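You operate a simulated robot arm through the tools that you are given. There is no shell and no other tool. Be economical: measure what you need, move in short steps, check, and stop when the job is done.

You run a simulated robot arm. Do the job below in one go: nothing can be reset, and whatever is moved stays where it is left.

Task
Fit the strainer, lift the cloth out of the bowl, then tip the water down the sink.
Fine: the cloth goes in the black tray; put the empty bowl back.

It is judged by the outcome, as a careful person would: the job done as asked, and still so three seconds after it is handed in. It fails if anything else is knocked over, pushed out of place, dropped, spilled or broken. Flat cloth is picked up by pressing the open fingertips on it (5 to 10 N) and closing them slowly along it; thin cloth reads only 2 to 8 mm in the jaws.

Robot
A 6-joint arm with a two-finger gripper on a trunk, on a base that drives. Base frame: it is fixed to the floor where the robot stands at the start and does not move with it; the origin is under the middle of the robot, x ahead of it, y to its left, z up. Lengths are in m, angles in rad, forces in N, time in s.
It reaches about 1.298 m from its shoulder. Its first joint turns from -2.601 to 2.601 rad. Places, roughly: plug hole [0.6, 0.2, 0.7]; tray [0.6, 0.7, 0.9]. Payload 1.57 kg.
The TCP is the grasp point between the finger pads, 0.021 m short of the fingertips. In the tool frame z runs along the fingers and y along their closing line. The gripper opens to 0.07 m. The gripper's body begins 0.05 m behind the TCP.
Orientation is that of the tool frame in the base frame, as [roll, pitch, yaw] about the fixed x, y, z axes, in that order (R = Rz(yaw) Ry(pitch) Rx(roll)). With the fingers straight down and closing along the base's y, the tool's x points along the base's -x, its y along +y and its z along -z.

Tools
- The arm moves only by the tool arm_command. Its arguments are lists of equal length, an entry for each row: "angular": the turn, a rotation vector about the tool's x, y, z in units of 4 degrees (1.0 is 4 degrees), a list of three; "dp": the shift along the tool's x, y, z in units of 30 mm (1.0 is 30 mm), a list of three; "gripper": the closure, from 0 (fully open) to 1 (shut). In form: {"angular": [[wx, wy, wz], ...], "dp": [[tx, ty, tz], ...], "gripper": [gripper, ...]}. A call has 1 to 12 rows; each row shifts and turns the commanded pose from where the row before left it, along the tool's axes as they then stand. A call with a number of a shift or a turn outside -1 to 1 is refused whole. Rows are played at 5 a second. More than 0.05 m and 0.15 rad between two rows, or a gripper value outside its range, and nothing of the call is played. Where a pose cannot be reached the arm comes as near as it can. A force on the tool above 40 N (or 10 N above the force at the start of the call, whichever is more), or a blocked arm, ends the call early, and 0.2 s more pass. Each finger halts on what it meets, pressing with about 30 N; the grip force reading is that of the motor and also rises with nothing between the fingers. The clock runs only during rows and for 0.2 s after the last one: add rows that do not move to give the fingers time. It gives the time, the measured TCP pose, the force on the tool (base axes), the opening and the grip force at its end, in the units of the frame above (readings bear some noise), with the torque about the TCP (base axes, N m) and any sound that the robot's microphone picked up, and new pictures: "pictures" is both (left out), scene, wrist or none.
- Cameras (640 x 400 px; columns grow to the right, rows downward): "scene" is now at [0.0187, 0.2075, 1.885]; the picture's right is [0.47, -0.88, 0.00], its down [-0.71, -0.38, -0.59] and it looks along [0.52, 0.28, -0.81] (base axes); focal length 277 px, centre (320, 200). "wrist" rides on the gripper at [0.079, 0.004, -0.081] in the tool frame; the picture's right is [-0.05, 1.00, 0.00], its down [-0.67, -0.04, -0.74] and it looks along [-0.74, -0.04, 0.67] (tool axes); focal length 256 px, centre (320, 200). There is no depth. A picture from a camera that has moved, and an enlarged one, comes with that camera's place and axes in the base frame and with its lens.
- slide_trunk(by): slides the trunk up (or, below 0, down) by that many m; the arm and the scene camera ride with it, the base frame stays. It gives what a move gives, with no picture.
- steer(legs): drives the robot by 1 to 6 legs, each [ahead, turn to the left] in m and rad, along the robot's own axes; the way and the turn of a leg run together, so that a leg with both is an arc; at most 1.5 m and 3.142 rad a leg. The arm and the cameras ride along, it lands a little off, and it stops where it bumps. It gives what a move gives, and a new picture of the scene camera.
- turn_head(pan, tilt): turns the head with the scene camera to pan (to the left, within 2.705 rad either way) and tilt (down, from -0.506 to 1.204), counted from straight ahead of the robot. It gives what a move gives, and a new picture of the scene camera.
- inspect(camera, box): a new picture of the part [left, top, right, bottom] of that camera's present view, enlarged. The clock stands still meanwhile.
- hand_in(): hands the job in; it is judged then, once.

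Work in short steps. Places have to be worked out from the pictures, the camera data and where the tool is seen: move nearer, look again, correct. Check each grasp and each placing, and mend what went wrong. You have 120 turns and 260 pictures in all, those below and enlarged ones among them. Open the gripper and draw the arm clear of the work before you hand the job in, unless the task says otherwise; then end with one line.

The tools are called after "Emit:" as a command line: name --argument value ..., lists and objects as JSON in quotes. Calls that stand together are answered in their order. arm_command: Moves the arm, as the interface text tells. Its arguments: {"type":"object","properties":{"angular":{"type":"array"},"dp":{"type":"array"},"gripper":{"type":"array"},"pictures":{"type":"string","enum":["both","scene","wrist","none"]}},"required":["angular","dp","gripper"]} The other tools are called the same way: slide_trunk (by) slides the trunk up or down; steer (legs) drives the base; turn_head (pan, tilt) turns the head that bears the scene camera; inspect (camera, box) takes an enlarged picture of a part of a camera's view; hand_in () hands the job in.

At the start:

```text
time_s: 0.0
tcp_pos: [0.8994, 0.2585, 1.2283]
orientation: [-3.14, 0.001, -3.131]
force: [-0.1, 0.4, 0.1]
wrist_torque: [-0.02, -0.02, 0.0]
finger_gap: 0.0697
grasp_force: 0.0
trunk travel left (down, up): [-0.91, 0.06]
robot x, y, heading: [-0.0026, -0.0011, -0.002]
head pan, tilt: [0.489, 0.941]
```

scene: 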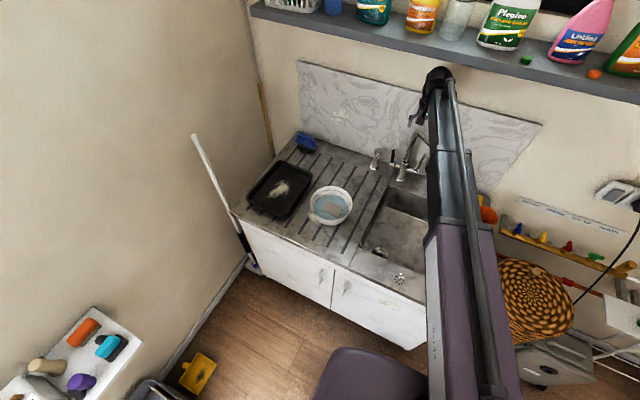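
wrist: 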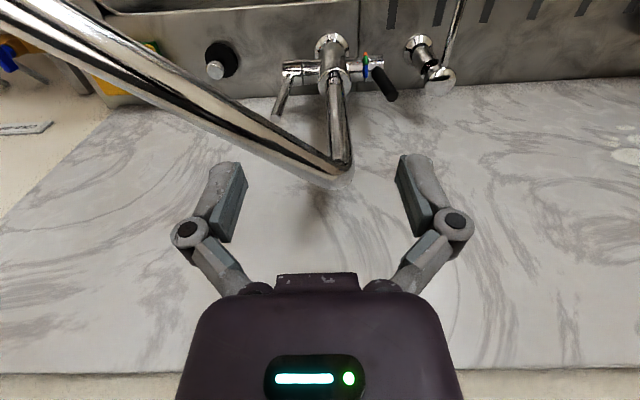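

I start by enlarging the sink and bowl region to find the strainer, the plug hole, the bowl and the cloth.

Emit:
inspect --camera "scene" --box '[220, 120, 440, 300]'

Emit:
inspect --camera "scene" --box '[340, 180, 440, 300]'

```text
2.22 times, centred on (330, 210) of scene
camera zoom: at [0.0187, 0.2075, 1.885], right [0.47, -0.88, 0.0], down [-0.71, -0.38, -0.59], along [0.52, 0.28, -0.81], focal length 615 px, centre (298, 178)
```

zoom: 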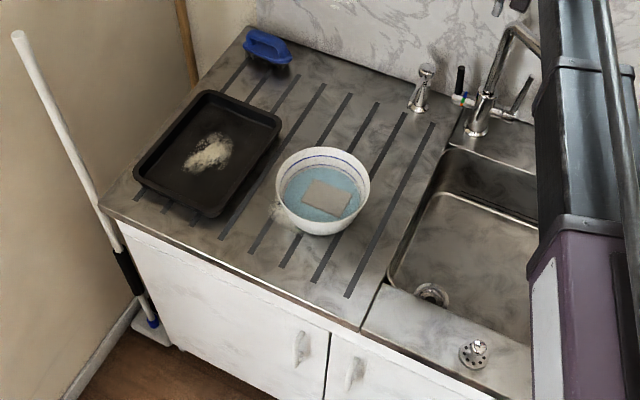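

```text
3.33 times, centred on (390, 240) of scene
camera zoom: at [0.0187, 0.2075, 1.885], right [0.47, -0.88, 0.0], down [-0.71, -0.38, -0.59], along [0.52, 0.28, -0.81], focal length 923 px, centre (87, 67)
```

zoom: 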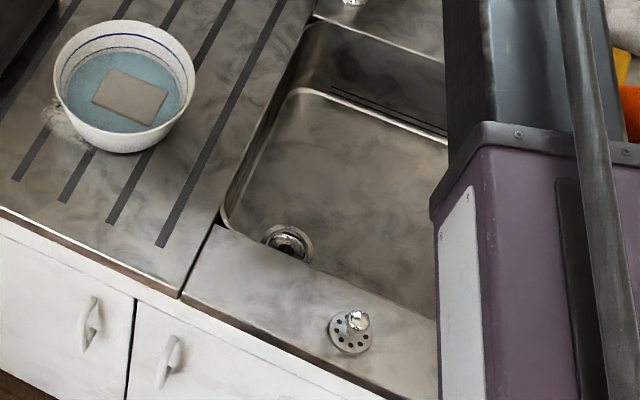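

The strainer (disc with knob) sits on the front rim at about [0.48, 0.13, 0.89], the bowl at about [0.62, 0.48] and the plug hole near [0.63, 0.21]. I draw the arm back over the strainer while staying high.

Emit:
arm_command --angular '[[0, 0, 0], [0, 0, 0], [0, 0, 0], [0, 0, 0], [0, 0, 0], [0, 0, 0], [0, 0, 0], [0, 0, 0], [0, 0, 0], [0, 0, 0], [0, 0, 0], [0, 0, 0]]' --dp '[[1, -0.36, 0], [1, -0.36, 0], [1, -0.36, 0], [1, -0.36, 0], [1, -0.36, 0], [1, -0.36, 0], [1, -0.36, 0], [1, -0.36, 0], [1, -0.36, 0], [1, -0.36, 0], [1, -0.36, 0], [1, -0.36, 0]]' --gripper '[0, 0, 0, 0, 0, 0, 0, 0, 0, 0, 0, 0]'

```text
time_s: 2.6
tcp_pos: [0.5389, 0.1247, 1.2293]
orientation: [-3.14, 0.0, -3.132]
force: [0.3, -0.5, 0.5]
wrist_torque: [-0.01, -0.01, 0.0]
finger_gap: 0.0698
grasp_force: 0.1
trunk travel left (down, up): [-0.91, 0.06]
robot x, y, heading: [0.0034, 0.0024, -0.0]
head pan, tilt: [0.489, 0.941]
camera scene: at [0.0175, 0.2071, 1.8851], right [0.47, -0.88, 0.0], down [-0.71, -0.38, -0.59], along [0.52, 0.28, -0.81], focal length 277 px, centre (320, 200)
camera wrist: at [0.4595, 0.1282, 1.3099], right [0.04, 1.0, 0.0], down [0.67, -0.03, 0.75], along [0.74, -0.03, -0.67], focal length 256 px, centre (320, 200)
```

scene: 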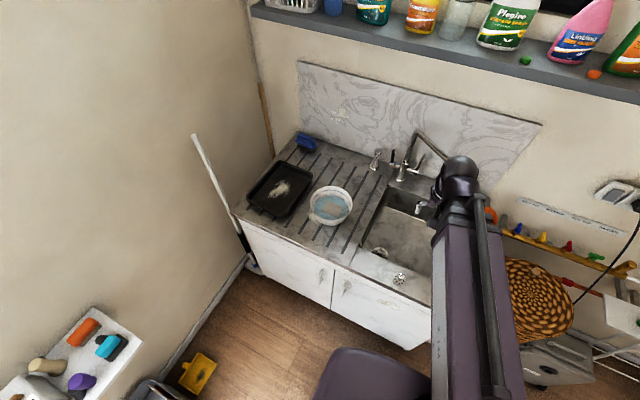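
wrist: 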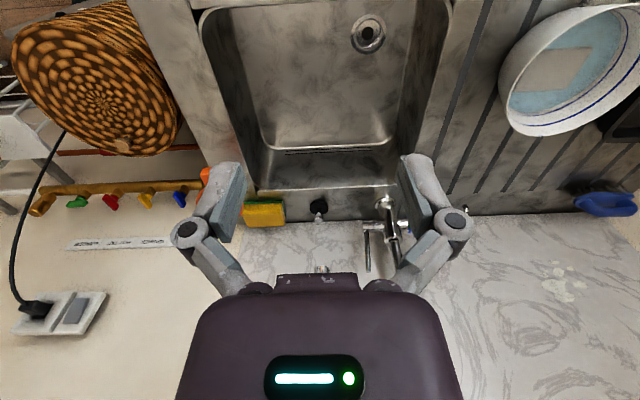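

The wrist view places the plug hole at about [0.622, 0.221]. I back off and come down a little to bring the strainer into the wrist view.

Emit:
arm_command --angular '[[0, 0, 0], [0, 0, 0], [0, 0, 0], [0, 0, 0], [0, 0, 0], [0, 0, 0]]' --dp '[[0.8, 0, 0.6], [0.8, 0, 0.6], [0.8, 0, 0.6], [0.8, 0, 0.6], [0.8, 0, 0.6], [0, 0, 0]]' --gripper '[0, 0, 0, 0, 0, 0]' --pictures "wrist"

```text
time_s: 4.0
tcp_pos: [0.52, 0.1342, 1.2285]
orientation: [3.141, 0.0, -3.132]
force: [0.3, 0.6, -0.2]
wrist_torque: [0.01, -0.01, -0.03]
finger_gap: 0.0698
grasp_force: 0.1
out of reach, approached as far as the arm can: row 1, 2, 3, 4, 5
trunk travel left (down, up): [-0.91, 0.06]
robot x, y, heading: [0.0017, 0.001, -0.002]
head pan, tilt: [0.489, 0.941]
camera wrist: at [0.4396, 0.138, 1.3096], right [0.04, 1.0, 0.0], down [0.67, -0.03, 0.74], along [0.74, -0.03, -0.67], focal length 256 px, centre (320, 200)
```

wrist: 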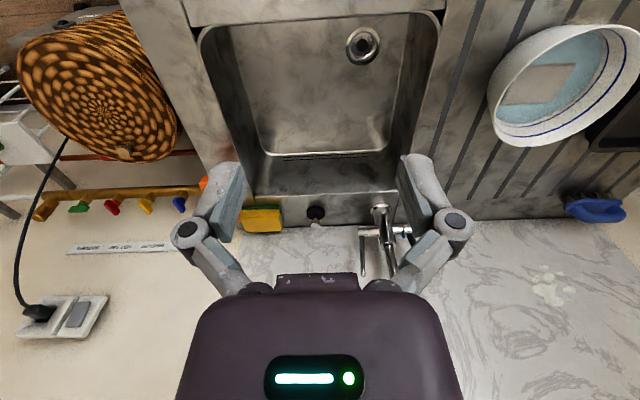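

The arm is folded to its limit this close in, so I drive the base back 0.25 m.

Emit:
steer --legs '[[-0.25, 0]]'

Emit:
inspect --camera "wrist" --box '[0, 0, 640, 400]'

```text
time_s: 6.1
tcp_pos: [0.2651, 0.1356, 1.2296]
orientation: [-3.139, 0.0, -3.132]
force: [-0.3, -0.4, 0.8]
wrist_torque: [0.04, -0.02, -0.01]
finger_gap: 0.0698
grasp_force: 0.1
trunk travel left (down, up): [-0.91, 0.06]
robot x, y, heading: [-0.2492, 0.0006, 0.001]
head pan, tilt: [0.489, 0.941]
camera scene: at [-0.2356, 0.2075, 1.885], right [0.47, -0.88, 0.0], down [-0.71, -0.38, -0.59], along [0.52, 0.28, -0.81], focal length 277 px, centre (320, 200)
```

scene: 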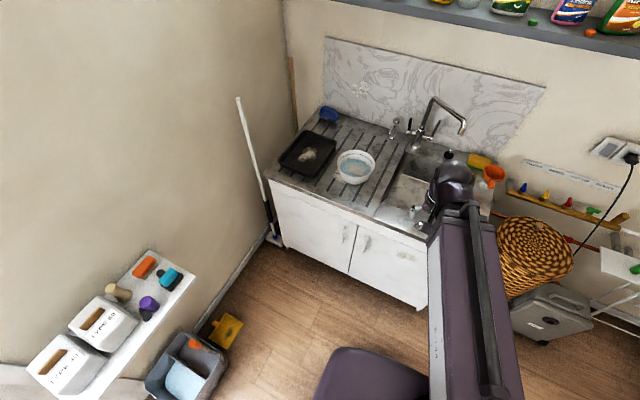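

```text
1.00 times, centred on (320, 200) of wrist (not enlarged: the box is as wide or as high as the picture)
camera zoom: at [0.1858, 0.1383, 1.31], right [0.04, 1.0, 0.0], down [0.67, -0.03, 0.74], along [0.74, -0.03, -0.67], focal length 256 px, centre (320, 200)
```

zoom: 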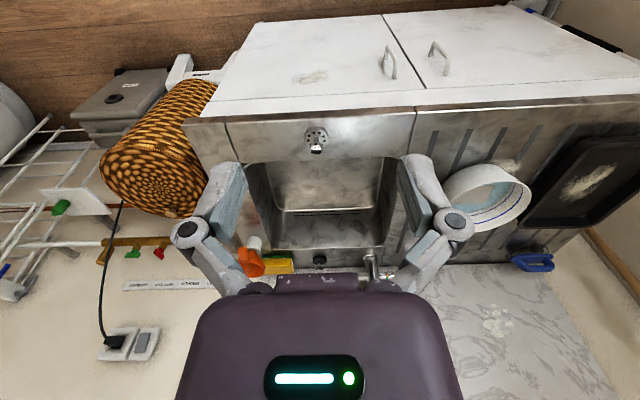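

The strainer reads about [0.475, 0.123] here, agreeing with the scene view. I go in and down for a closer look.

Emit:
arm_command --angular '[[0, 0, 0], [0, 0, 0], [0, 0, 0], [0, 0, 0], [0, 0, 0], [0, 0, 0]]' --dp '[[-0.9, -0.07, 0.9], [-0.9, -0.07, 0.9], [-0.9, -0.07, 0.9], [-0.9, -0.07, 0.9], [-0.9, -0.07, 0.9], [0, 0, 0]]' --gripper '[0, 0, 0, 0, 0, 0]' --pictures "wrist"

```text
time_s: 7.5
tcp_pos: [0.3999, 0.1261, 1.2282]
orientation: [3.141, 0.001, -3.131]
force: [0.2, 1.4, 0.3]
wrist_torque: [0.0, -0.04, 0.01]
finger_gap: 0.0698
grasp_force: 0.1
out of reach, approached as far as the arm can: row 1, 2, 3, 4, 5
trunk travel left (down, up): [-0.91, 0.06]
robot x, y, heading: [-0.2493, -0.0004, -0.003]
head pan, tilt: [0.489, 0.941]
camera wrist: at [0.3208, 0.1294, 1.3098], right [0.04, 1.0, 0.0], down [0.67, -0.03, 0.74], along [0.74, -0.03, -0.67], focal length 256 px, centre (320, 200)
```

wrist: 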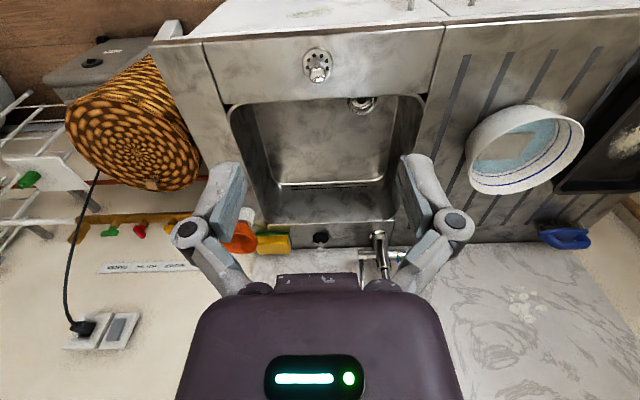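

The arm can't go lower from this trunk height, so I slide the trunk down 0.22 m; the tool will then be at z≈1.0, still clear of the counter.

Emit:
slide_trunk --by -0.22

Emit:
inspect --camera "wrist" --box '[0, 0, 640, 400]'

Emit:
inspect --camera "scene" --box '[0, 0, 640, 400]'

```text
time_s: 9.8
tcp_pos: [0.4011, 0.1263, 1.0094]
orientation: [-3.141, 0.0, -3.13]
force: [1.2, -0.2, 0.2]
wrist_torque: [-0.01, 0.0, 0.0]
finger_gap: 0.0697
grasp_force: 0.0
trunk travel left (down, up): [-0.69, 0.28]
robot x, y, heading: [-0.2513, 0.002, -0.0]
head pan, tilt: [0.489, 0.941]
```

```text
1.00 times, centred on (320, 200) of wrist (not enlarged: the box is as wide or as high as the picture)
camera zoom: at [0.3213, 0.1294, 1.0897], right [0.04, 1.0, 0.0], down [0.67, -0.03, 0.74], along [0.74, -0.03, -0.67], focal length 256 px, centre (320, 200)
```

zoom: 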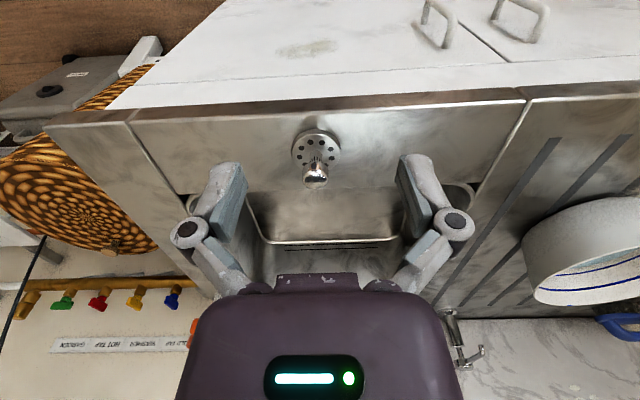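

```text
1.00 times, centred on (320, 200) of scene (not enlarged: the box is as wide or as high as the picture)
camera zoom: at [-0.234, 0.2074, 1.6651], right [0.47, -0.88, 0.0], down [-0.71, -0.38, -0.59], along [0.52, 0.28, -0.81], focal length 277 px, centre (320, 200)
```

zoom: 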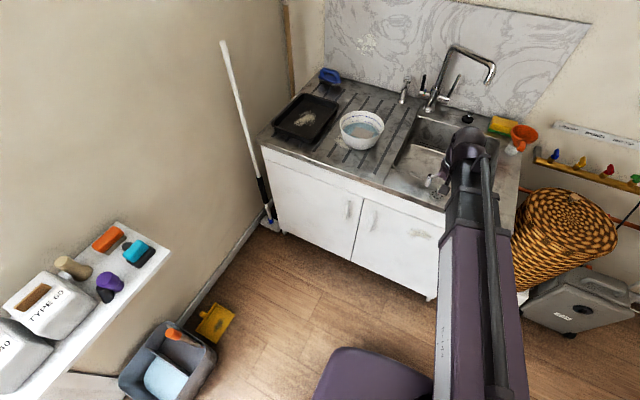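

Triangulating from the two heights: the disc is at about [0.472, 0.122, 0.885] with the knob between z 0.90 and 0.94. I move above it and down a bit, then check the alignment.

Emit:
arm_command --angular '[[0, 0, 0], [0, 0, 0], [0, 0, 0], [0, 0, 0], [0, 0, 0]]' --dp '[[-0.8, -0.05, 0], [-0.8, -0.05, 0], [-0.77, -0.05, 0], [0, 0, 0.8], [0, 0, 0]]' --gripper '[0, 0, 0, 0, 0]'

```text
time_s: 11.0
tcp_pos: [0.4717, 0.1221, 1.0091]
orientation: [-3.141, 0.0, -3.13]
force: [0.3, 0.1, 0.5]
wrist_torque: [0.04, 0.01, -0.01]
finger_gap: 0.0703
grasp_force: 0.2
out of reach, approached as far as the arm can: row 4
trunk travel left (down, up): [-0.69, 0.28]
robot x, y, heading: [-0.2502, 0.001, -0.002]
head pan, tilt: [0.489, 0.941]
camera scene: at [-0.2339, 0.2075, 1.665], right [0.47, -0.88, 0.0], down [-0.71, -0.38, -0.59], along [0.52, 0.28, -0.81], focal length 277 px, centre (320, 200)
camera wrist: at [0.3927, 0.1259, 1.0896], right [0.04, 1.0, 0.0], down [0.67, -0.03, 0.74], along [0.74, -0.03, -0.67], focal length 256 px, centre (320, 200)
```

scene: 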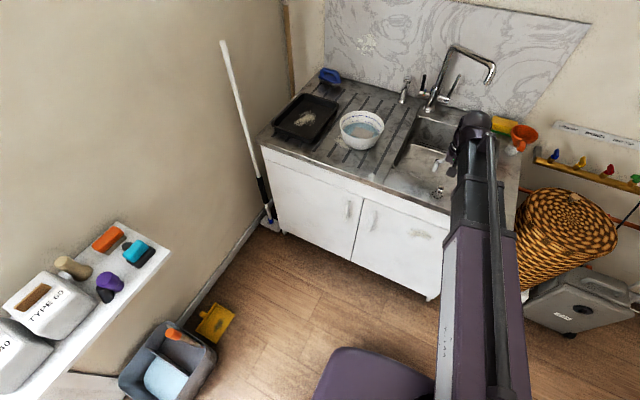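
wrist: 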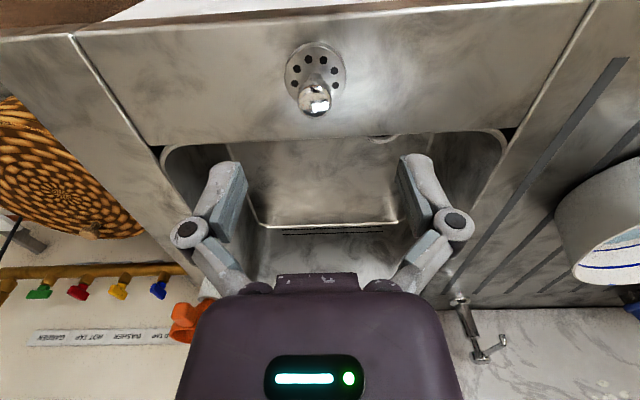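

The knob sits under the tool, about 3 mm toward −y. The arm cannot go lower with the tool vertical, so I correct sideways and use the trunk for the vertical motion.

Emit:
arm_command --angular '[[0, 0, 0], [0, 0, 0]]' --dp '[[-0.08, -0.08, 0], [0, 0, 0]]' --gripper '[0, 0]' --pictures "none"

Emit:
slide_trunk --by -0.06

Emit:
inspect --camera "wrist" --box '[0, 0, 640, 400]'

```text
time_s: 11.6
tcp_pos: [0.4753, 0.1194, 1.0075]
orientation: [-3.141, -0.001, -3.132]
force: [-0.4, -0.3, -0.6]
wrist_torque: [0.01, -0.03, -0.02]
finger_gap: 0.0699
grasp_force: 0.1
trunk travel left (down, up): [-0.69, 0.28]
robot x, y, heading: [-0.2496, -0.002, -0.005]
head pan, tilt: [0.489, 0.941]
```

```text
time_s: 12.6
tcp_pos: [0.4755, 0.1203, 0.9492]
orientation: [-3.141, 0.001, -3.131]
force: [-0.4, -0.2, 0.3]
wrist_torque: [0.0, -0.01, -0.02]
finger_gap: 0.07
grasp_force: 0.0
trunk travel left (down, up): [-0.63, 0.34]
robot x, y, heading: [-0.2537, 0.0025, -0.003]
head pan, tilt: [0.489, 0.941]
```

```text
1.00 times, centred on (320, 200) of wrist (not enlarged: the box is as wide or as high as the picture)
camera zoom: at [0.395, 0.1234, 1.0297], right [0.04, 1.0, 0.0], down [0.67, -0.03, 0.74], along [0.74, -0.03, -0.67], focal length 256 px, centre (320, 200)
```

zoom: 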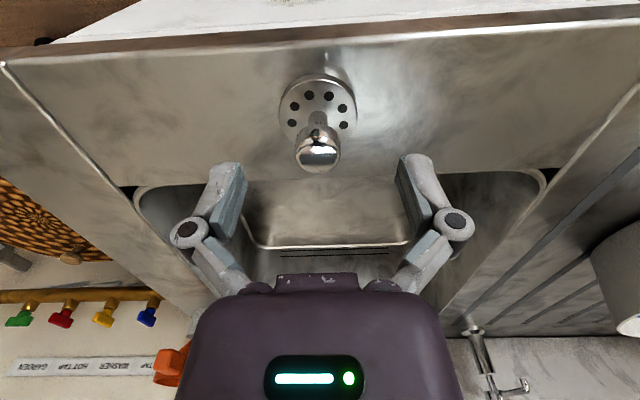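

The knob is centred between the fingers at x≈0.472, with its ball centre near z 0.927. I lower the trunk 0.028 m and close on it.

Emit:
slide_trunk --by -0.028

Emit:
arm_command --angular '[[0, 0, 0], [0, 0, 0], [0, 0, 0], [0, 0, 0], [0, 0, 0], [0, 0, 0]]' --dp '[[0.08, 0, 0], [0, 0, 0], [0, 0, 0], [0, 0, 0], [0, 0, 0], [0, 0, 0]]' --gripper '[0, 0.3, 0.5, 0.7, 0.9, 0.9]' --pictures "wrist"

```text
time_s: 13.4
tcp_pos: [0.4744, 0.1202, 0.9209]
orientation: [3.141, 0.001, -3.131]
force: [0.2, 0.2, -0.2]
wrist_torque: [0.01, 0.03, -0.01]
finger_gap: 0.0698
grasp_force: 0.1
trunk travel left (down, up): [-0.602, 0.368]
robot x, y, heading: [-0.254, 0.0045, 0.001]
head pan, tilt: [0.489, 0.941]
```

```text
time_s: 14.8
tcp_pos: [0.4717, 0.1194, 0.9205]
orientation: [-3.141, -0.001, -3.131]
force: [1.4, -0.5, 1.3]
wrist_torque: [0.0, -0.04, -0.05]
finger_gap: 0.0218
grasp_force: 30.7
trunk travel left (down, up): [-0.602, 0.368]
robot x, y, heading: [-0.2536, -0.0011, 0.002]
head pan, tilt: [0.489, 0.941]
camera wrist: at [0.3928, 0.1234, 1.0017], right [0.04, 1.0, 0.0], down [0.67, -0.03, 0.74], along [0.74, -0.03, -0.67], focal length 256 px, centre (320, 200)
```

wrist: 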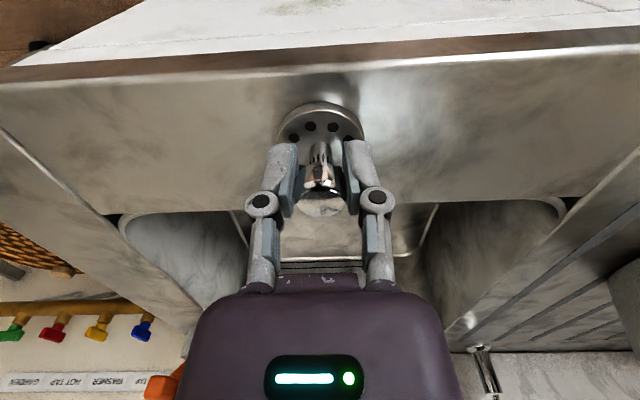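

The knob is held at 22 mm. I lift with the trunk by 0.09 m and check.

Emit:
slide_trunk --by 0.1

Emit:
arm_command --angular '[[0, 0, 0], [0, 0, 0], [0, 0, 0], [0, 0, 0], [0, 0, 0], [0, 0, 0]]' --dp '[[-0.6, 0.5, 0], [-0.6, 0.5, 0], [-0.6, 0.5, 0], [-0.6, 0.5, 0], [-0.6, 0.5, 0], [0, 0, 0]]' --gripper '[0.9, 0.9, 0.9, 0.9, 0.9, 0.9]'

```text
time_s: 16.1
tcp_pos: [0.4722, 0.1203, 1.0212]
orientation: [3.141, 0.0, -3.131]
force: [0.0, 1.4, -0.4]
wrist_torque: [0.0, -0.02, 0.01]
finger_gap: 0.0219
grasp_force: 29.6
trunk travel left (down, up): [-0.702, 0.268]
robot x, y, heading: [-0.2509, 0.0039, 0.007]
head pan, tilt: [0.489, 0.941]
```

```text
time_s: 17.5
tcp_pos: [0.5629, 0.1958, 1.02]
orientation: [-3.141, -0.001, -3.131]
force: [0.6, -0.6, 0.0]
wrist_torque: [0.0, 0.02, -0.02]
finger_gap: 0.0218
grasp_force: 29.5
trunk travel left (down, up): [-0.702, 0.268]
robot x, y, heading: [-0.2499, 0.0018, 0.003]
head pan, tilt: [0.489, 0.941]
camera scene: at [-0.234, 0.2075, 1.677], right [0.47, -0.88, 0.0], down [-0.71, -0.38, -0.59], along [0.52, 0.28, -0.81], focal length 277 px, centre (320, 200)
camera wrist: at [0.4822, 0.1995, 1.1016], right [0.04, 1.0, 0.0], down [0.67, -0.03, 0.74], along [0.74, -0.03, -0.67], focal length 256 px, centre (320, 200)
```

scene: 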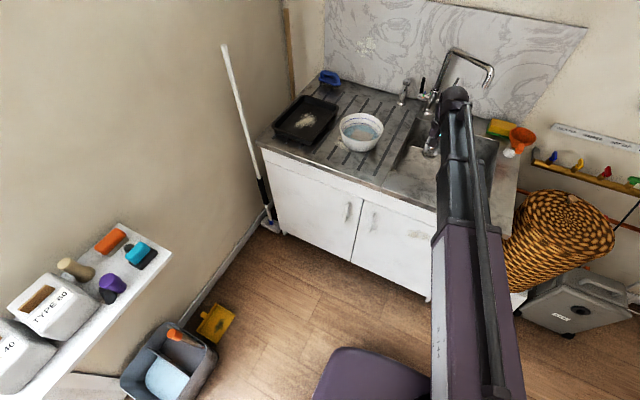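
wrist: 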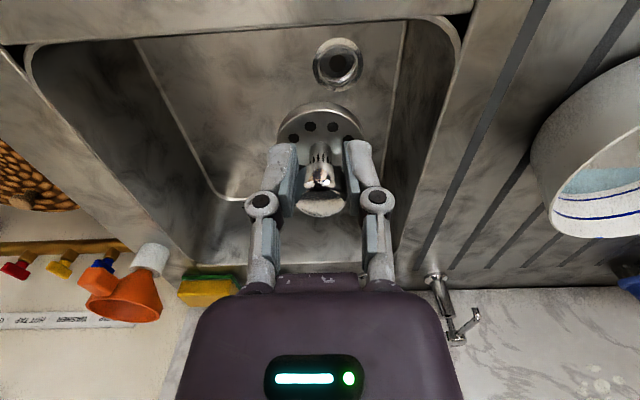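

The strainer is held and the hole lies at about [0.626, 0.221]. I move nearer to it and turn the tool −90° about its axis in steps, so that the camera side will sit inside the basin and not over the front rim; I also try a little arm-down motion.

Emit:
arm_command --angular '[[0, 0, -1], [0, 0, -1], [0, 0, -1], [0, 0, -1], [0, 0, -1], [0, 0, -1], [0, 0, 0]]' --dp '[[0, 0, 0], [0, 0, 0], [0, 0, 0], [0, 0, 0], [0, 0, 0], [0, 0, 0], [0, 0, 1]]' --gripper '[0.9, 0.9, 0.9, 0.9, 0.9, 0.9, 0.9]' --pictures "wrist"

```text
time_s: 19.1
tcp_pos: [0.5622, 0.1953, 1.0214]
orientation: [-3.141, -0.002, -2.711]
force: [-0.1, 0.4, -0.4]
wrist_torque: [-0.02, 0.02, -0.01]
finger_gap: 0.0218
grasp_force: 30.5
out of reach, approached as far as the arm can: row 7
trunk travel left (down, up): [-0.702, 0.268]
robot x, y, heading: [-0.2511, -0.0006, 0.001]
head pan, tilt: [0.489, 0.941]
camera wrist: at [0.4876, 0.1667, 1.1016], right [-0.37, 0.93, 0.0], down [0.62, 0.25, 0.74], along [0.69, 0.27, -0.67], focal length 256 px, centre (320, 200)
```

wrist: 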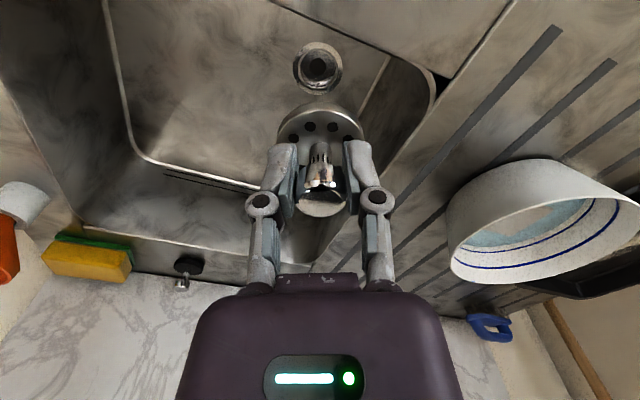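

Turning works. I move to a spot just short of the hole and turn the rest of the way.

Emit:
arm_command --angular '[[0, 0, 0], [0, 0, 0], [0, 0, -1], [0, 0, -1], [0, 0, -1], [0, 0, -1], [0, 0, -1], [0, 0, -1], [0, 0, -1], [0, 0, -1]]' --dp '[[-0.86, -0.68, 0], [-0.86, -0.68, 0], [0, 0, 0], [0, 0, 0], [0, 0, 0], [0, 0, 0], [0, 0, 0], [0, 0, 0], [0, 0, 0], [0, 0, 0]]' --gripper '[0.9, 0.9, 0.9, 0.9, 0.9, 0.9, 0.9, 0.9, 0.9, 0.9]' --pictures "none"

Emit:
arm_command --angular '[[0, 0, -1], [0, 0, -1], [0, 0, -1], [0, 0, -1], [0, 0, -1], [0, 0, -1], [0, 0, -1], [0, 0, -1], [0, 0, -0.5], [0, 0, 0]]' --dp '[[0, 0, 0], [0, 0, 0], [0, 0, 0], [0, 0, 0], [0, 0, 0], [0, 0, 0], [0, 0, 0], [0, 0, 0], [0, 0, 0], [0, 0, 0]]' --gripper '[0.9, 0.9, 0.9, 0.9, 0.9, 0.9, 0.9, 0.9, 0.9, 0.9]'

```text
time_s: 21.3
tcp_pos: [0.6264, 0.1808, 1.0196]
orientation: [3.141, 0.0, -2.151]
force: [-0.1, -0.3, -0.8]
wrist_torque: [-0.03, 0.02, 0.0]
finger_gap: 0.0214
grasp_force: 30.4
trunk travel left (down, up): [-0.702, 0.268]
robot x, y, heading: [-0.249, 0.003, -0.0]
head pan, tilt: [0.489, 0.941]
```

```text
time_s: 23.5
tcp_pos: [0.6265, 0.1806, 1.0211]
orientation: [3.14, -0.002, -1.559]
force: [-1.3, 0.2, -1.7]
wrist_torque: [0.0, 0.01, -0.01]
finger_gap: 0.022
grasp_force: 29.5
trunk travel left (down, up): [-0.702, 0.268]
robot x, y, heading: [-0.2529, 0.0042, 0.0]
head pan, tilt: [0.489, 0.941]
camera scene: at [-0.2338, 0.2075, 1.677], right [0.47, -0.88, 0.0], down [-0.71, -0.38, -0.59], along [0.52, 0.28, -0.81], focal length 277 px, centre (320, 200)
camera wrist: at [0.6226, 0.101, 1.1015], right [-1.0, 0.04, 0.0], down [0.03, 0.67, 0.74], along [0.03, 0.74, -0.67], focal length 256 px, centre (320, 200)
```

scene: 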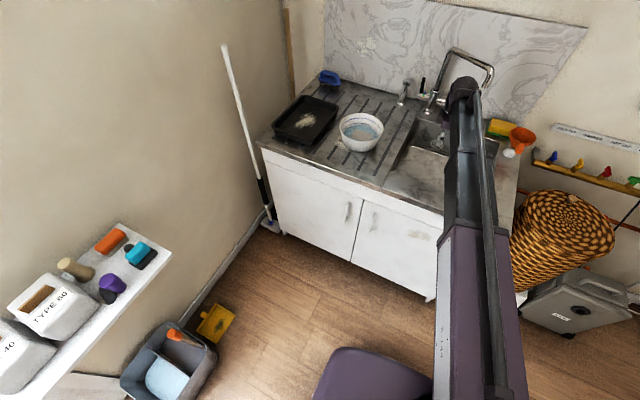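
wrist: 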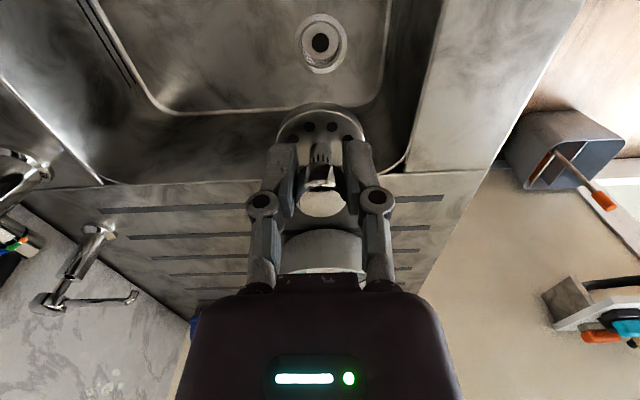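

Hole now reads about [0.6255, 0.218], x well aligned with the tool. I lower by the trunk 0.15 m and look again.

Emit:
slide_trunk --by -0.15

Emit:
inspect --camera "wrist" --box '[0, 0, 640, 400]'

Emit:
inspect --camera "scene" --box '[320, 40, 560, 240]'

```text
time_s: 25.2
tcp_pos: [0.626, 0.1787, 0.8702]
orientation: [3.139, 0.0, -1.559]
force: [-0.7, 0.8, -0.5]
wrist_torque: [0.04, 0.01, 0.02]
finger_gap: 0.0218
grasp_force: 30.2
trunk travel left (down, up): [-0.552, 0.418]
robot x, y, heading: [-0.2519, 0.0012, 0.004]
head pan, tilt: [0.489, 0.941]
```

```text
1.00 times, centred on (320, 200) of wrist (not enlarged: the box is as wide or as high as the picture)
camera zoom: at [0.6225, 0.101, 0.9516], right [-1.0, 0.04, 0.0], down [0.03, 0.67, 0.74], along [0.03, 0.74, -0.67], focal length 256 px, centre (320, 200)
```

zoom: 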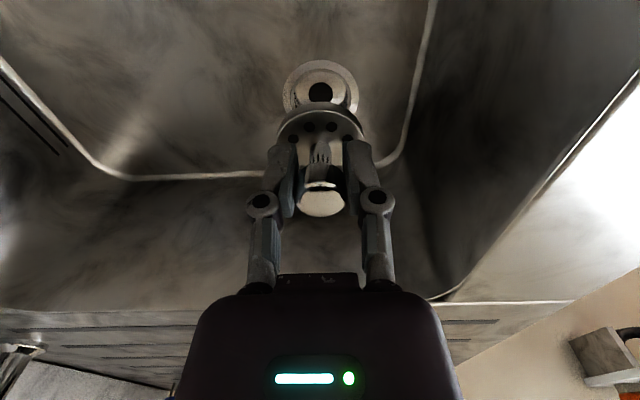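

```text
2.00 times, centred on (440, 140) of scene
camera zoom: at [-0.2339, 0.2074, 1.5271], right [0.47, -0.88, 0.0], down [-0.71, -0.38, -0.59], along [0.52, 0.28, -0.81], focal length 554 px, centre (80, 320)
```

zoom: 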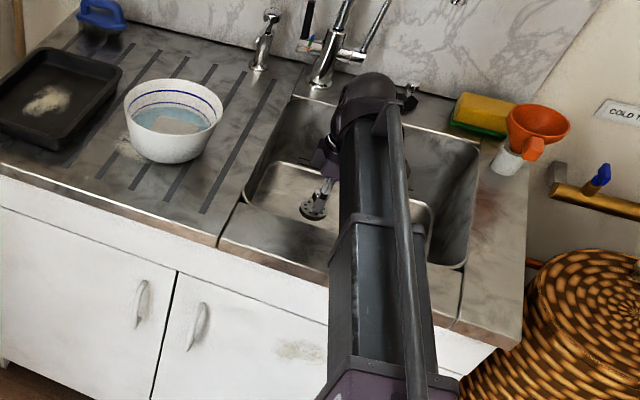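

The strainer hangs in line with the hole. Before going lower I check how much clearance the horizontal arm has over the sink's front rim.

Emit:
inspect --camera "scene" --box '[400, 60, 580, 400]'

Emit:
arm_command --angular '[[0, 0, 0], [0, 0, 0]]' --dp '[[0, 0, -1], [0, 0, 0]]' --gripper '[0.9, 0.9]' --pictures "none"

```text
1.18 times, centred on (490, 230) of scene
camera zoom: at [-0.2339, 0.2074, 1.5271], right [0.47, -0.88, 0.0], down [-0.71, -0.38, -0.59], along [0.52, 0.28, -0.81], focal length 326 px, centre (120, 165)
```

zoom: 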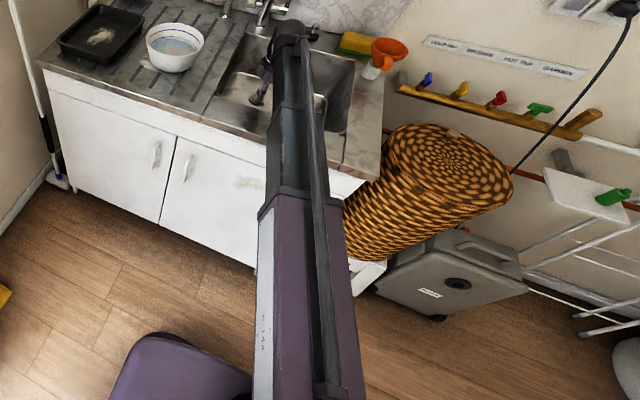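

```text
time_s: 25.9
tcp_pos: [0.6265, 0.1803, 0.871]
orientation: [3.138, -0.001, -1.559]
force: [0.9, -0.6, -0.4]
wrist_torque: [-0.01, 0.02, -0.02]
finger_gap: 0.0217
grasp_force: 29.6
out of reach, approached as far as the arm can: row 1
trunk travel left (down, up): [-0.552, 0.418]
robot x, y, heading: [-0.2526, 0.0007, -0.0]
head pan, tilt: [0.489, 0.941]
```

The arm is a horizontal telescope: height comes only from the trunk. I zoom in on the arm over the rim to judge its thickness and underside height.

Emit:
inspect --camera "scene" --box '[460, 70, 540, 170]'

Emit:
inspect --camera "scene" --box '[460, 150, 540, 250]'

```text
4.00 times, centred on (500, 120) of scene
camera zoom: at [-0.2338, 0.2075, 1.527], right [0.47, -0.88, 0.0], down [-0.71, -0.38, -0.59], along [0.52, 0.28, -0.81], focal length 1108 px, centre (-400, 520)
```

zoom: 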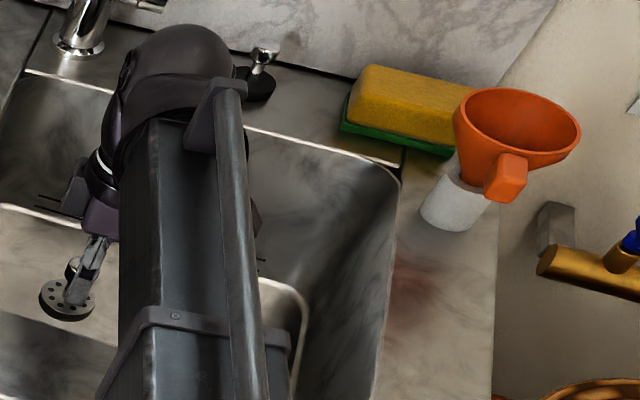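

```text
4.00 times, centred on (500, 200) of scene
camera zoom: at [-0.2338, 0.2075, 1.527], right [0.47, -0.88, 0.0], down [-0.71, -0.38, -0.59], along [0.52, 0.28, -0.81], focal length 1108 px, centre (-400, 200)
```

zoom: 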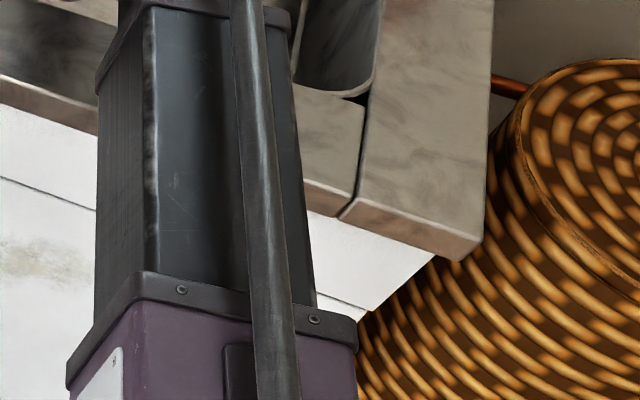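

By triangulating the arm's collars, the arm's underside is about 0.17 m above the TCP, and only its innermost section is over the counter, so there's about 2 cm clearance at the final depth. I lower 0.06 m and take another look at the hole.

Emit:
slide_trunk --by -0.06

Emit:
inspect --camera "wrist" --box '[160, 20, 480, 220]'

Emit:
inspect --camera "scene" --box '[400, 60, 560, 200]'

```text
time_s: 26.9
tcp_pos: [0.6264, 0.1797, 0.8098]
orientation: [3.138, 0.0, -1.56]
force: [-0.7, -0.3, -0.4]
wrist_torque: [0.01, 0.01, 0.0]
finger_gap: 0.0216
grasp_force: 29.8
trunk travel left (down, up): [-0.492, 0.478]
robot x, y, heading: [-0.253, 0.0019, -0.005]
head pan, tilt: [0.489, 0.941]
```

```text
2.00 times, centred on (320, 120) of wrist
camera zoom: at [0.6225, 0.101, 0.8916], right [-1.0, 0.04, 0.0], down [0.03, 0.67, 0.74], along [0.03, 0.74, -0.67], focal length 512 px, centre (320, 360)
```

zoom: 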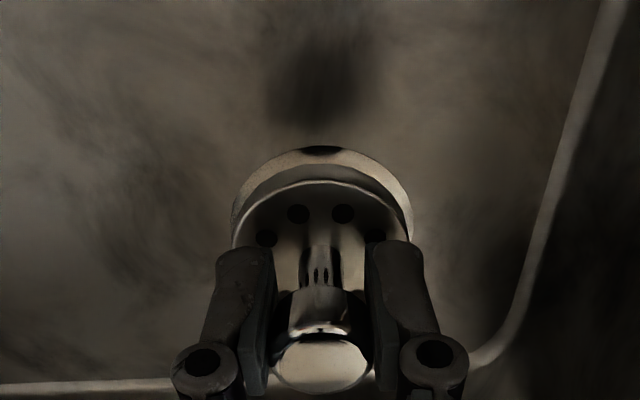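

```text
2.86 times, centred on (480, 130) of scene
camera zoom: at [-0.2339, 0.2074, 1.467], right [0.47, -0.88, 0.0], down [-0.71, -0.38, -0.59], along [0.52, 0.28, -0.81], focal length 791 px, centre (-137, 400)
```

zoom: 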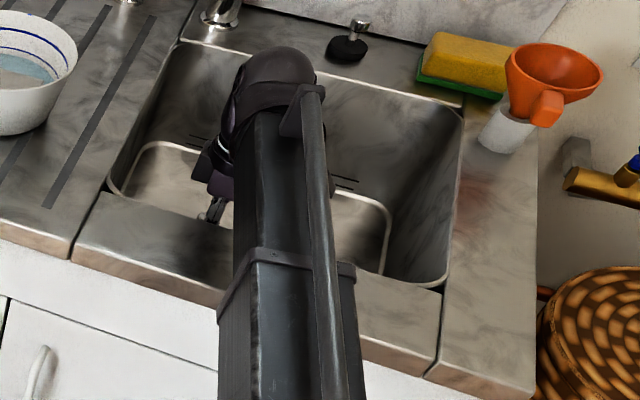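

The disc hides the hole from here. I shift 0.05 m toward −y to view the hole up close and fix its centre and size.

Emit:
arm_command --angular '[[0, 0, 0], [0, 0, 0], [0, 0, 0]]' --dp '[[0.8, 0, 0], [0.8, 0, 0], [0, 0, 0]]' --gripper '[0.9, 0.9, 0.9]' --pictures "none"

Emit:
inspect --camera "wrist" --box '[240, 60, 400, 160]'

```text
time_s: 27.6
tcp_pos: [0.6271, 0.1316, 0.8104]
orientation: [3.138, -0.001, -1.561]
force: [0.1, -0.2, 0.3]
wrist_torque: [0.03, 0.01, 0.01]
finger_gap: 0.0215
grasp_force: 29.6
trunk travel left (down, up): [-0.492, 0.478]
robot x, y, heading: [-0.2525, 0.0054, -0.002]
head pan, tilt: [0.489, 0.941]
```

```text
4.00 times, centred on (320, 110) of wrist
camera zoom: at [0.6235, 0.0531, 0.8915], right [-1.0, 0.04, 0.0], down [0.03, 0.67, 0.74], along [0.03, 0.74, -0.67], focal length 1024 px, centre (320, 560)
```

zoom: 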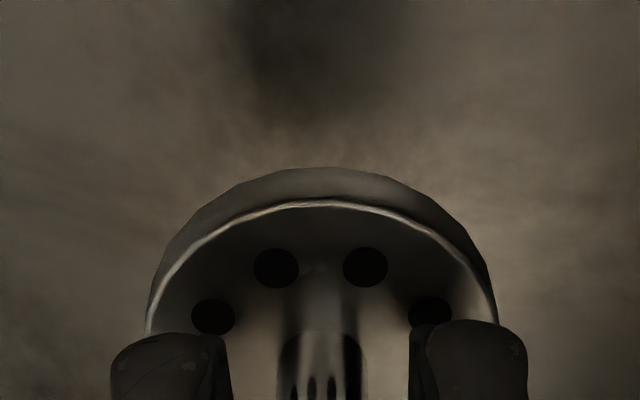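

That ring was just the strainer's own skirt. The hole is best seen from a bit higher, so I go back to y≈0.19, raise 0.06 m and zoom in on it.

Emit:
arm_command --angular '[[0, 0, 0], [0, 0, 0], [0, 0, 0]]' --dp '[[-1, 0, 0], [-1, 0, 0], [0, 0, 0]]' --gripper '[0.9, 0.9, 0.9]' --pictures "none"

Emit:
slide_trunk --by 0.07

Emit:
inspect --camera "wrist" --box '[240, 30, 400, 130]'

```text
time_s: 28.4
tcp_pos: [0.6254, 0.1933, 0.8109]
orientation: [3.14, 0.0, -1.559]
force: [-0.9, -0.4, -0.1]
wrist_torque: [-0.01, 0.02, 0.0]
finger_gap: 0.0218
grasp_force: 30.0
trunk travel left (down, up): [-0.492, 0.478]
robot x, y, heading: [-0.2506, -0.0014, -0.001]
head pan, tilt: [0.489, 0.941]
```

```text
time_s: 29.5
tcp_pos: [0.6264, 0.1926, 0.8804]
orientation: [3.141, 0.0, -1.56]
force: [-0.4, -0.6, -0.9]
wrist_torque: [-0.02, -0.02, 0.01]
finger_gap: 0.0217
grasp_force: 30.2
trunk travel left (down, up): [-0.562, 0.408]
robot x, y, heading: [-0.2541, -0.0008, -0.001]
head pan, tilt: [0.489, 0.941]
```

```text
4.00 times, centred on (320, 80) of wrist
camera zoom: at [0.6229, 0.113, 0.9614], right [-1.0, 0.04, 0.0], down [0.03, 0.67, 0.74], along [0.03, 0.74, -0.67], focal length 1024 px, centre (320, 680)
```

zoom: 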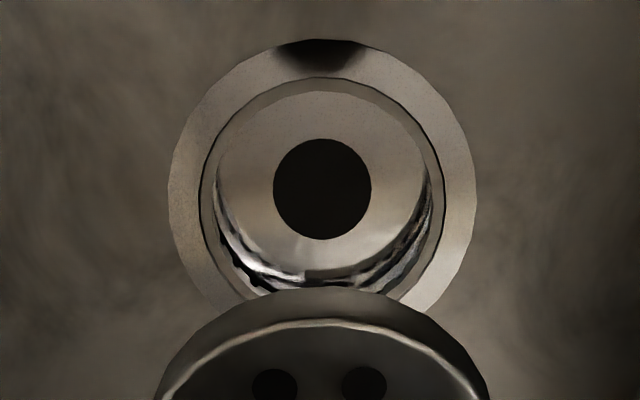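

The drain is clear now: recess radius ~3 cm, centre about [0.6265, 0.2225]; the strainer disc has a radius of about 2.4 cm. I centre the strainer over it and lower to just above the floor.

Emit:
arm_command --angular '[[0, 0, 0], [0, 0, 0]]' --dp '[[-1, 0, 0], [0, 0, 0]]' --gripper '[0.9, 0.9]' --pictures "none"

Emit:
slide_trunk --by -0.125

Emit:
inspect --camera "wrist" --box '[200, 30, 440, 180]'

Emit:
inspect --camera "scene" --box '[400, 60, 560, 200]'

```text
time_s: 30.1
tcp_pos: [0.6264, 0.2222, 0.8796]
orientation: [3.14, -0.001, -1.56]
force: [0.1, 0.4, -0.4]
wrist_torque: [0.0, 0.01, -0.01]
finger_gap: 0.0216
grasp_force: 30.1
trunk travel left (down, up): [-0.562, 0.408]
robot x, y, heading: [-0.2535, -0.0012, 0.0]
head pan, tilt: [0.489, 0.941]
```

```text
time_s: 31.7
tcp_pos: [0.6254, 0.222, 0.7582]
orientation: [-3.141, 0.0, -1.561]
force: [5.9, -2.0, 15.4]
wrist_torque: [0.21, -0.06, -0.09]
finger_gap: 0.0216
grasp_force: 30.4
trunk travel left (down, up): [-0.437, 0.533]
robot x, y, heading: [-0.2526, 0.0012, -0.0]
head pan, tilt: [0.489, 0.941]
```

```text
2.67 times, centred on (320, 105) of wrist
camera zoom: at [0.6218, 0.1421, 0.8377], right [-1.0, 0.04, 0.0], down [0.03, 0.67, 0.74], along [0.03, 0.74, -0.67], focal length 683 px, centre (320, 453)
```

zoom: 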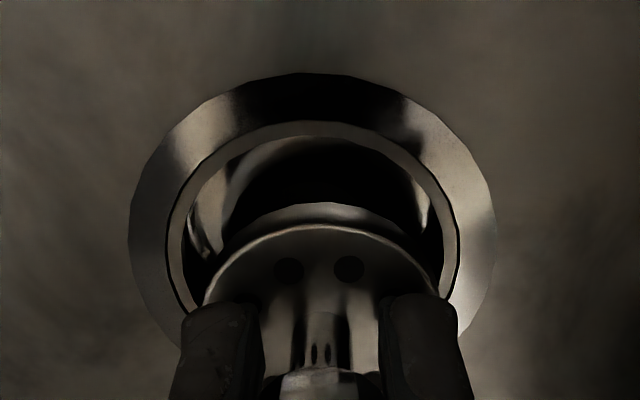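

```text
2.86 times, centred on (480, 130) of scene
camera zoom: at [-0.2351, 0.2069, 1.4123], right [0.47, -0.88, 0.0], down [-0.71, -0.38, -0.59], along [0.52, 0.28, -0.81], focal length 791 px, centre (-137, 400)
```

zoom: 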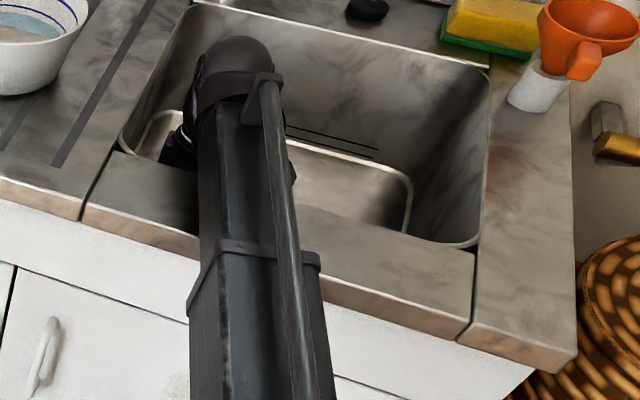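

The strainer touched the far lip of the drain (15 N): it's about 6 mm too far in +y and 1.5 mm short in x. I raise 12 mm, shift, and look again.

Emit:
slide_trunk --by 0.015

Emit:
arm_command --angular '[[0, 0, 0], [0, 0, 0]]' --dp '[[0.2, -0.04, 0], [0, 0, 0]]' --gripper '[0.9, 0.9]' --pictures "none"

Emit:
inspect --camera "wrist" --box '[200, 30, 440, 180]'

```text
time_s: 32.3
tcp_pos: [0.6257, 0.2213, 0.7705]
orientation: [3.141, 0.001, -1.56]
force: [-0.8, 0.0, 0.0]
wrist_torque: [0.02, 0.01, 0.01]
finger_gap: 0.0216
grasp_force: 30.3
trunk travel left (down, up): [-0.452, 0.518]
robot x, y, heading: [-0.2547, 0.002, 0.0]
head pan, tilt: [0.489, 0.941]
```

```text
time_s: 32.9
tcp_pos: [0.6263, 0.2156, 0.7702]
orientation: [3.139, 0.001, -1.559]
force: [0.7, -0.2, -0.7]
wrist_torque: [0.02, 0.0, -0.01]
finger_gap: 0.0214
grasp_force: 29.9
trunk travel left (down, up): [-0.452, 0.518]
robot x, y, heading: [-0.2529, 0.0025, -0.001]
head pan, tilt: [0.489, 0.941]
```

```text
2.67 times, centred on (320, 105) of wrist
camera zoom: at [0.6232, 0.1367, 0.8515], right [-1.0, 0.04, 0.0], down [0.03, 0.67, 0.74], along [0.03, 0.74, -0.67], focal length 683 px, centre (320, 453)
```

zoom: 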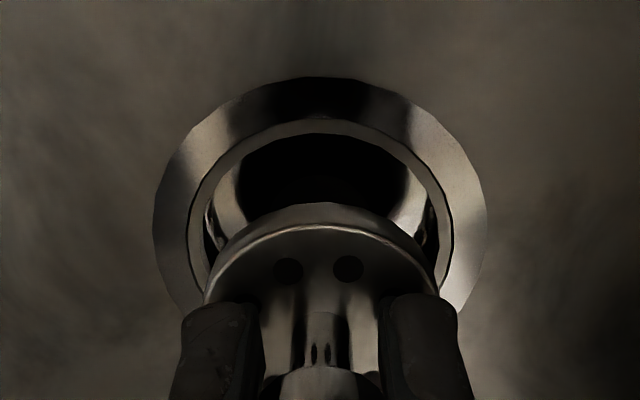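

With the lip at z≈0.722, the drain centre works out at y≈0.215, matching the present position, and x is centred. I lower to see whether it passes the lip.

Emit:
slide_trunk --by -0.018

```text
time_s: 33.5
tcp_pos: [0.6269, 0.2143, 0.7527]
orientation: [3.139, -0.001, -1.561]
force: [-2.4, -10.0, -4.5]
wrist_torque: [-0.47, 0.13, -0.01]
finger_gap: 0.0214
grasp_force: 30.3
trunk travel left (down, up): [-0.434, 0.536]
robot x, y, heading: [-0.2512, 0.0014, -0.004]
head pan, tilt: [0.489, 0.941]
```

It's inside the lip but pressed toward −y by 10 N; I ease 2 mm that way and look.

Emit:
arm_command --angular '[[0, 0, 0], [0, 0, 0]]' --dp '[[0.08, 0, 0], [0, 0, 0]]' --gripper '[0.9, 0.9]' --pictures "none"

Emit:
inspect --camera "wrist" --box '[200, 30, 440, 180]'

```text
time_s: 34.1
tcp_pos: [0.6267, 0.2158, 0.7542]
orientation: [3.141, 0.0, -1.558]
force: [-0.4, -2.3, -0.5]
wrist_torque: [-0.06, 0.08, 0.05]
finger_gap: 0.0214
grasp_force: 29.3
trunk travel left (down, up): [-0.434, 0.536]
robot x, y, heading: [-0.2539, 0.0005, -0.0]
head pan, tilt: [0.489, 0.941]
```

```text
2.67 times, centred on (320, 105) of wrist
camera zoom: at [0.6232, 0.1348, 0.8335], right [-1.0, 0.04, 0.0], down [0.03, 0.67, 0.75], along [0.03, 0.74, -0.67], focal length 683 px, centre (320, 453)
```

zoom: 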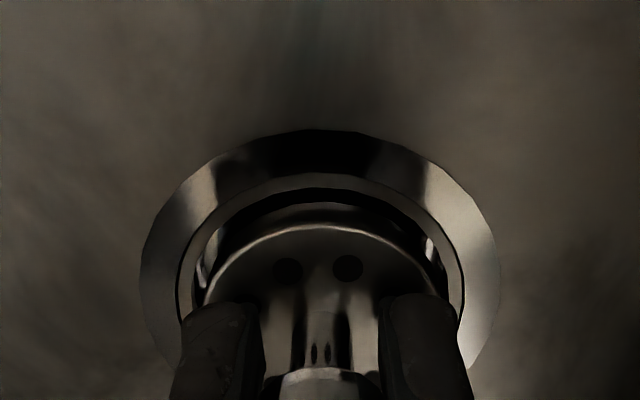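

Force has relaxed and it looks close to concentric. I keep lowering.

Emit:
slide_trunk --by -0.012

Emit:
inspect --camera "wrist" --box '[200, 30, 440, 180]'

```text
time_s: 34.8
tcp_pos: [0.6259, 0.2133, 0.7415]
orientation: [-3.14, 0.0, -1.559]
force: [1.3, 3.5, 18.9]
wrist_torque: [0.09, -0.02, -0.1]
finger_gap: 0.0211
grasp_force: 30.0
trunk travel left (down, up): [-0.422, 0.548]
robot x, y, heading: [-0.2544, 0.0001, 0.003]
head pan, tilt: [0.489, 0.941]
```

```text
2.67 times, centred on (320, 105) of wrist
camera zoom: at [0.6222, 0.1348, 0.8231], right [-1.0, 0.04, 0.0], down [0.03, 0.67, 0.75], along [0.03, 0.74, -0.67], focal length 683 px, centre (320, 453)
```

zoom: 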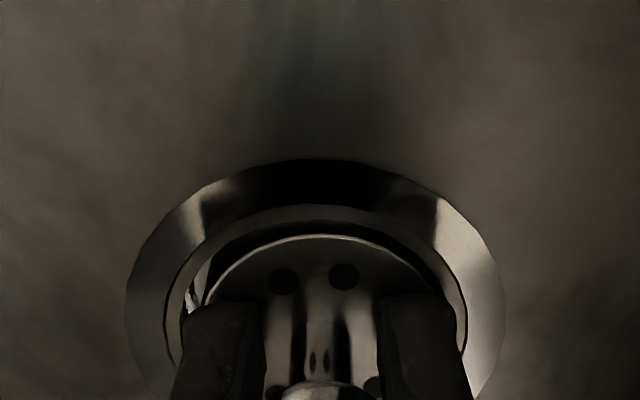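

It bottomed with 19 N, 16 mm below the lip: seated in the recess. I ease the fingers just off the knob, then raise the trunk.

Emit:
arm_command --angular '[[0, 0, 0], [0, 0, 0], [0, 0, 0]]' --dp '[[0, 0, 0], [0, 0, 0], [0, 0, 0]]' --gripper '[0.6, 0.6, 0.6]' --pictures "none"

Emit:
slide_trunk --by 0.06

Emit:
inspect --camera "wrist" --box '[160, 20, 480, 220]'

```text
time_s: 35.5
tcp_pos: [0.6264, 0.2132, 0.7411]
orientation: [3.138, 0.001, -1.56]
force: [0.6, 0.7, -0.9]
wrist_torque: [-0.02, 0.01, 0.0]
finger_gap: 0.028
grasp_force: 0.0
trunk travel left (down, up): [-0.422, 0.548]
robot x, y, heading: [-0.2526, 0.0017, -0.001]
head pan, tilt: [0.489, 0.941]
```

```text
time_s: 36.5
tcp_pos: [0.6267, 0.2151, 0.8012]
orientation: [3.138, 0.002, -1.56]
force: [-0.2, -0.6, 0.3]
wrist_torque: [-0.02, 0.0, 0.01]
finger_gap: 0.0279
grasp_force: 0.0
trunk travel left (down, up): [-0.482, 0.488]
robot x, y, heading: [-0.2535, 0.0016, 0.0]
head pan, tilt: [0.489, 0.941]
```

```text
2.00 times, centred on (320, 120) of wrist
camera zoom: at [0.6232, 0.1346, 0.8815], right [-1.0, 0.04, 0.0], down [0.03, 0.67, 0.74], along [0.03, 0.74, -0.67], focal length 512 px, centre (320, 360)
```

zoom: 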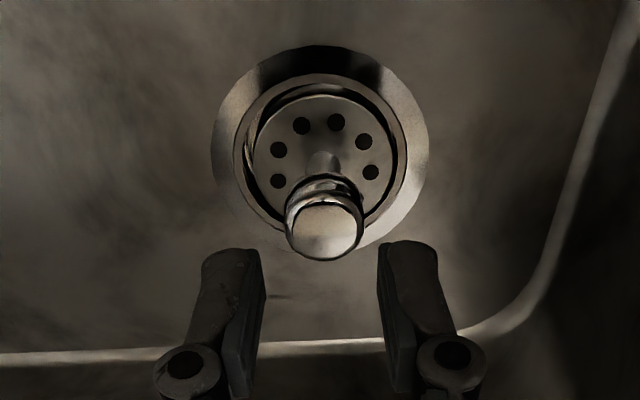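

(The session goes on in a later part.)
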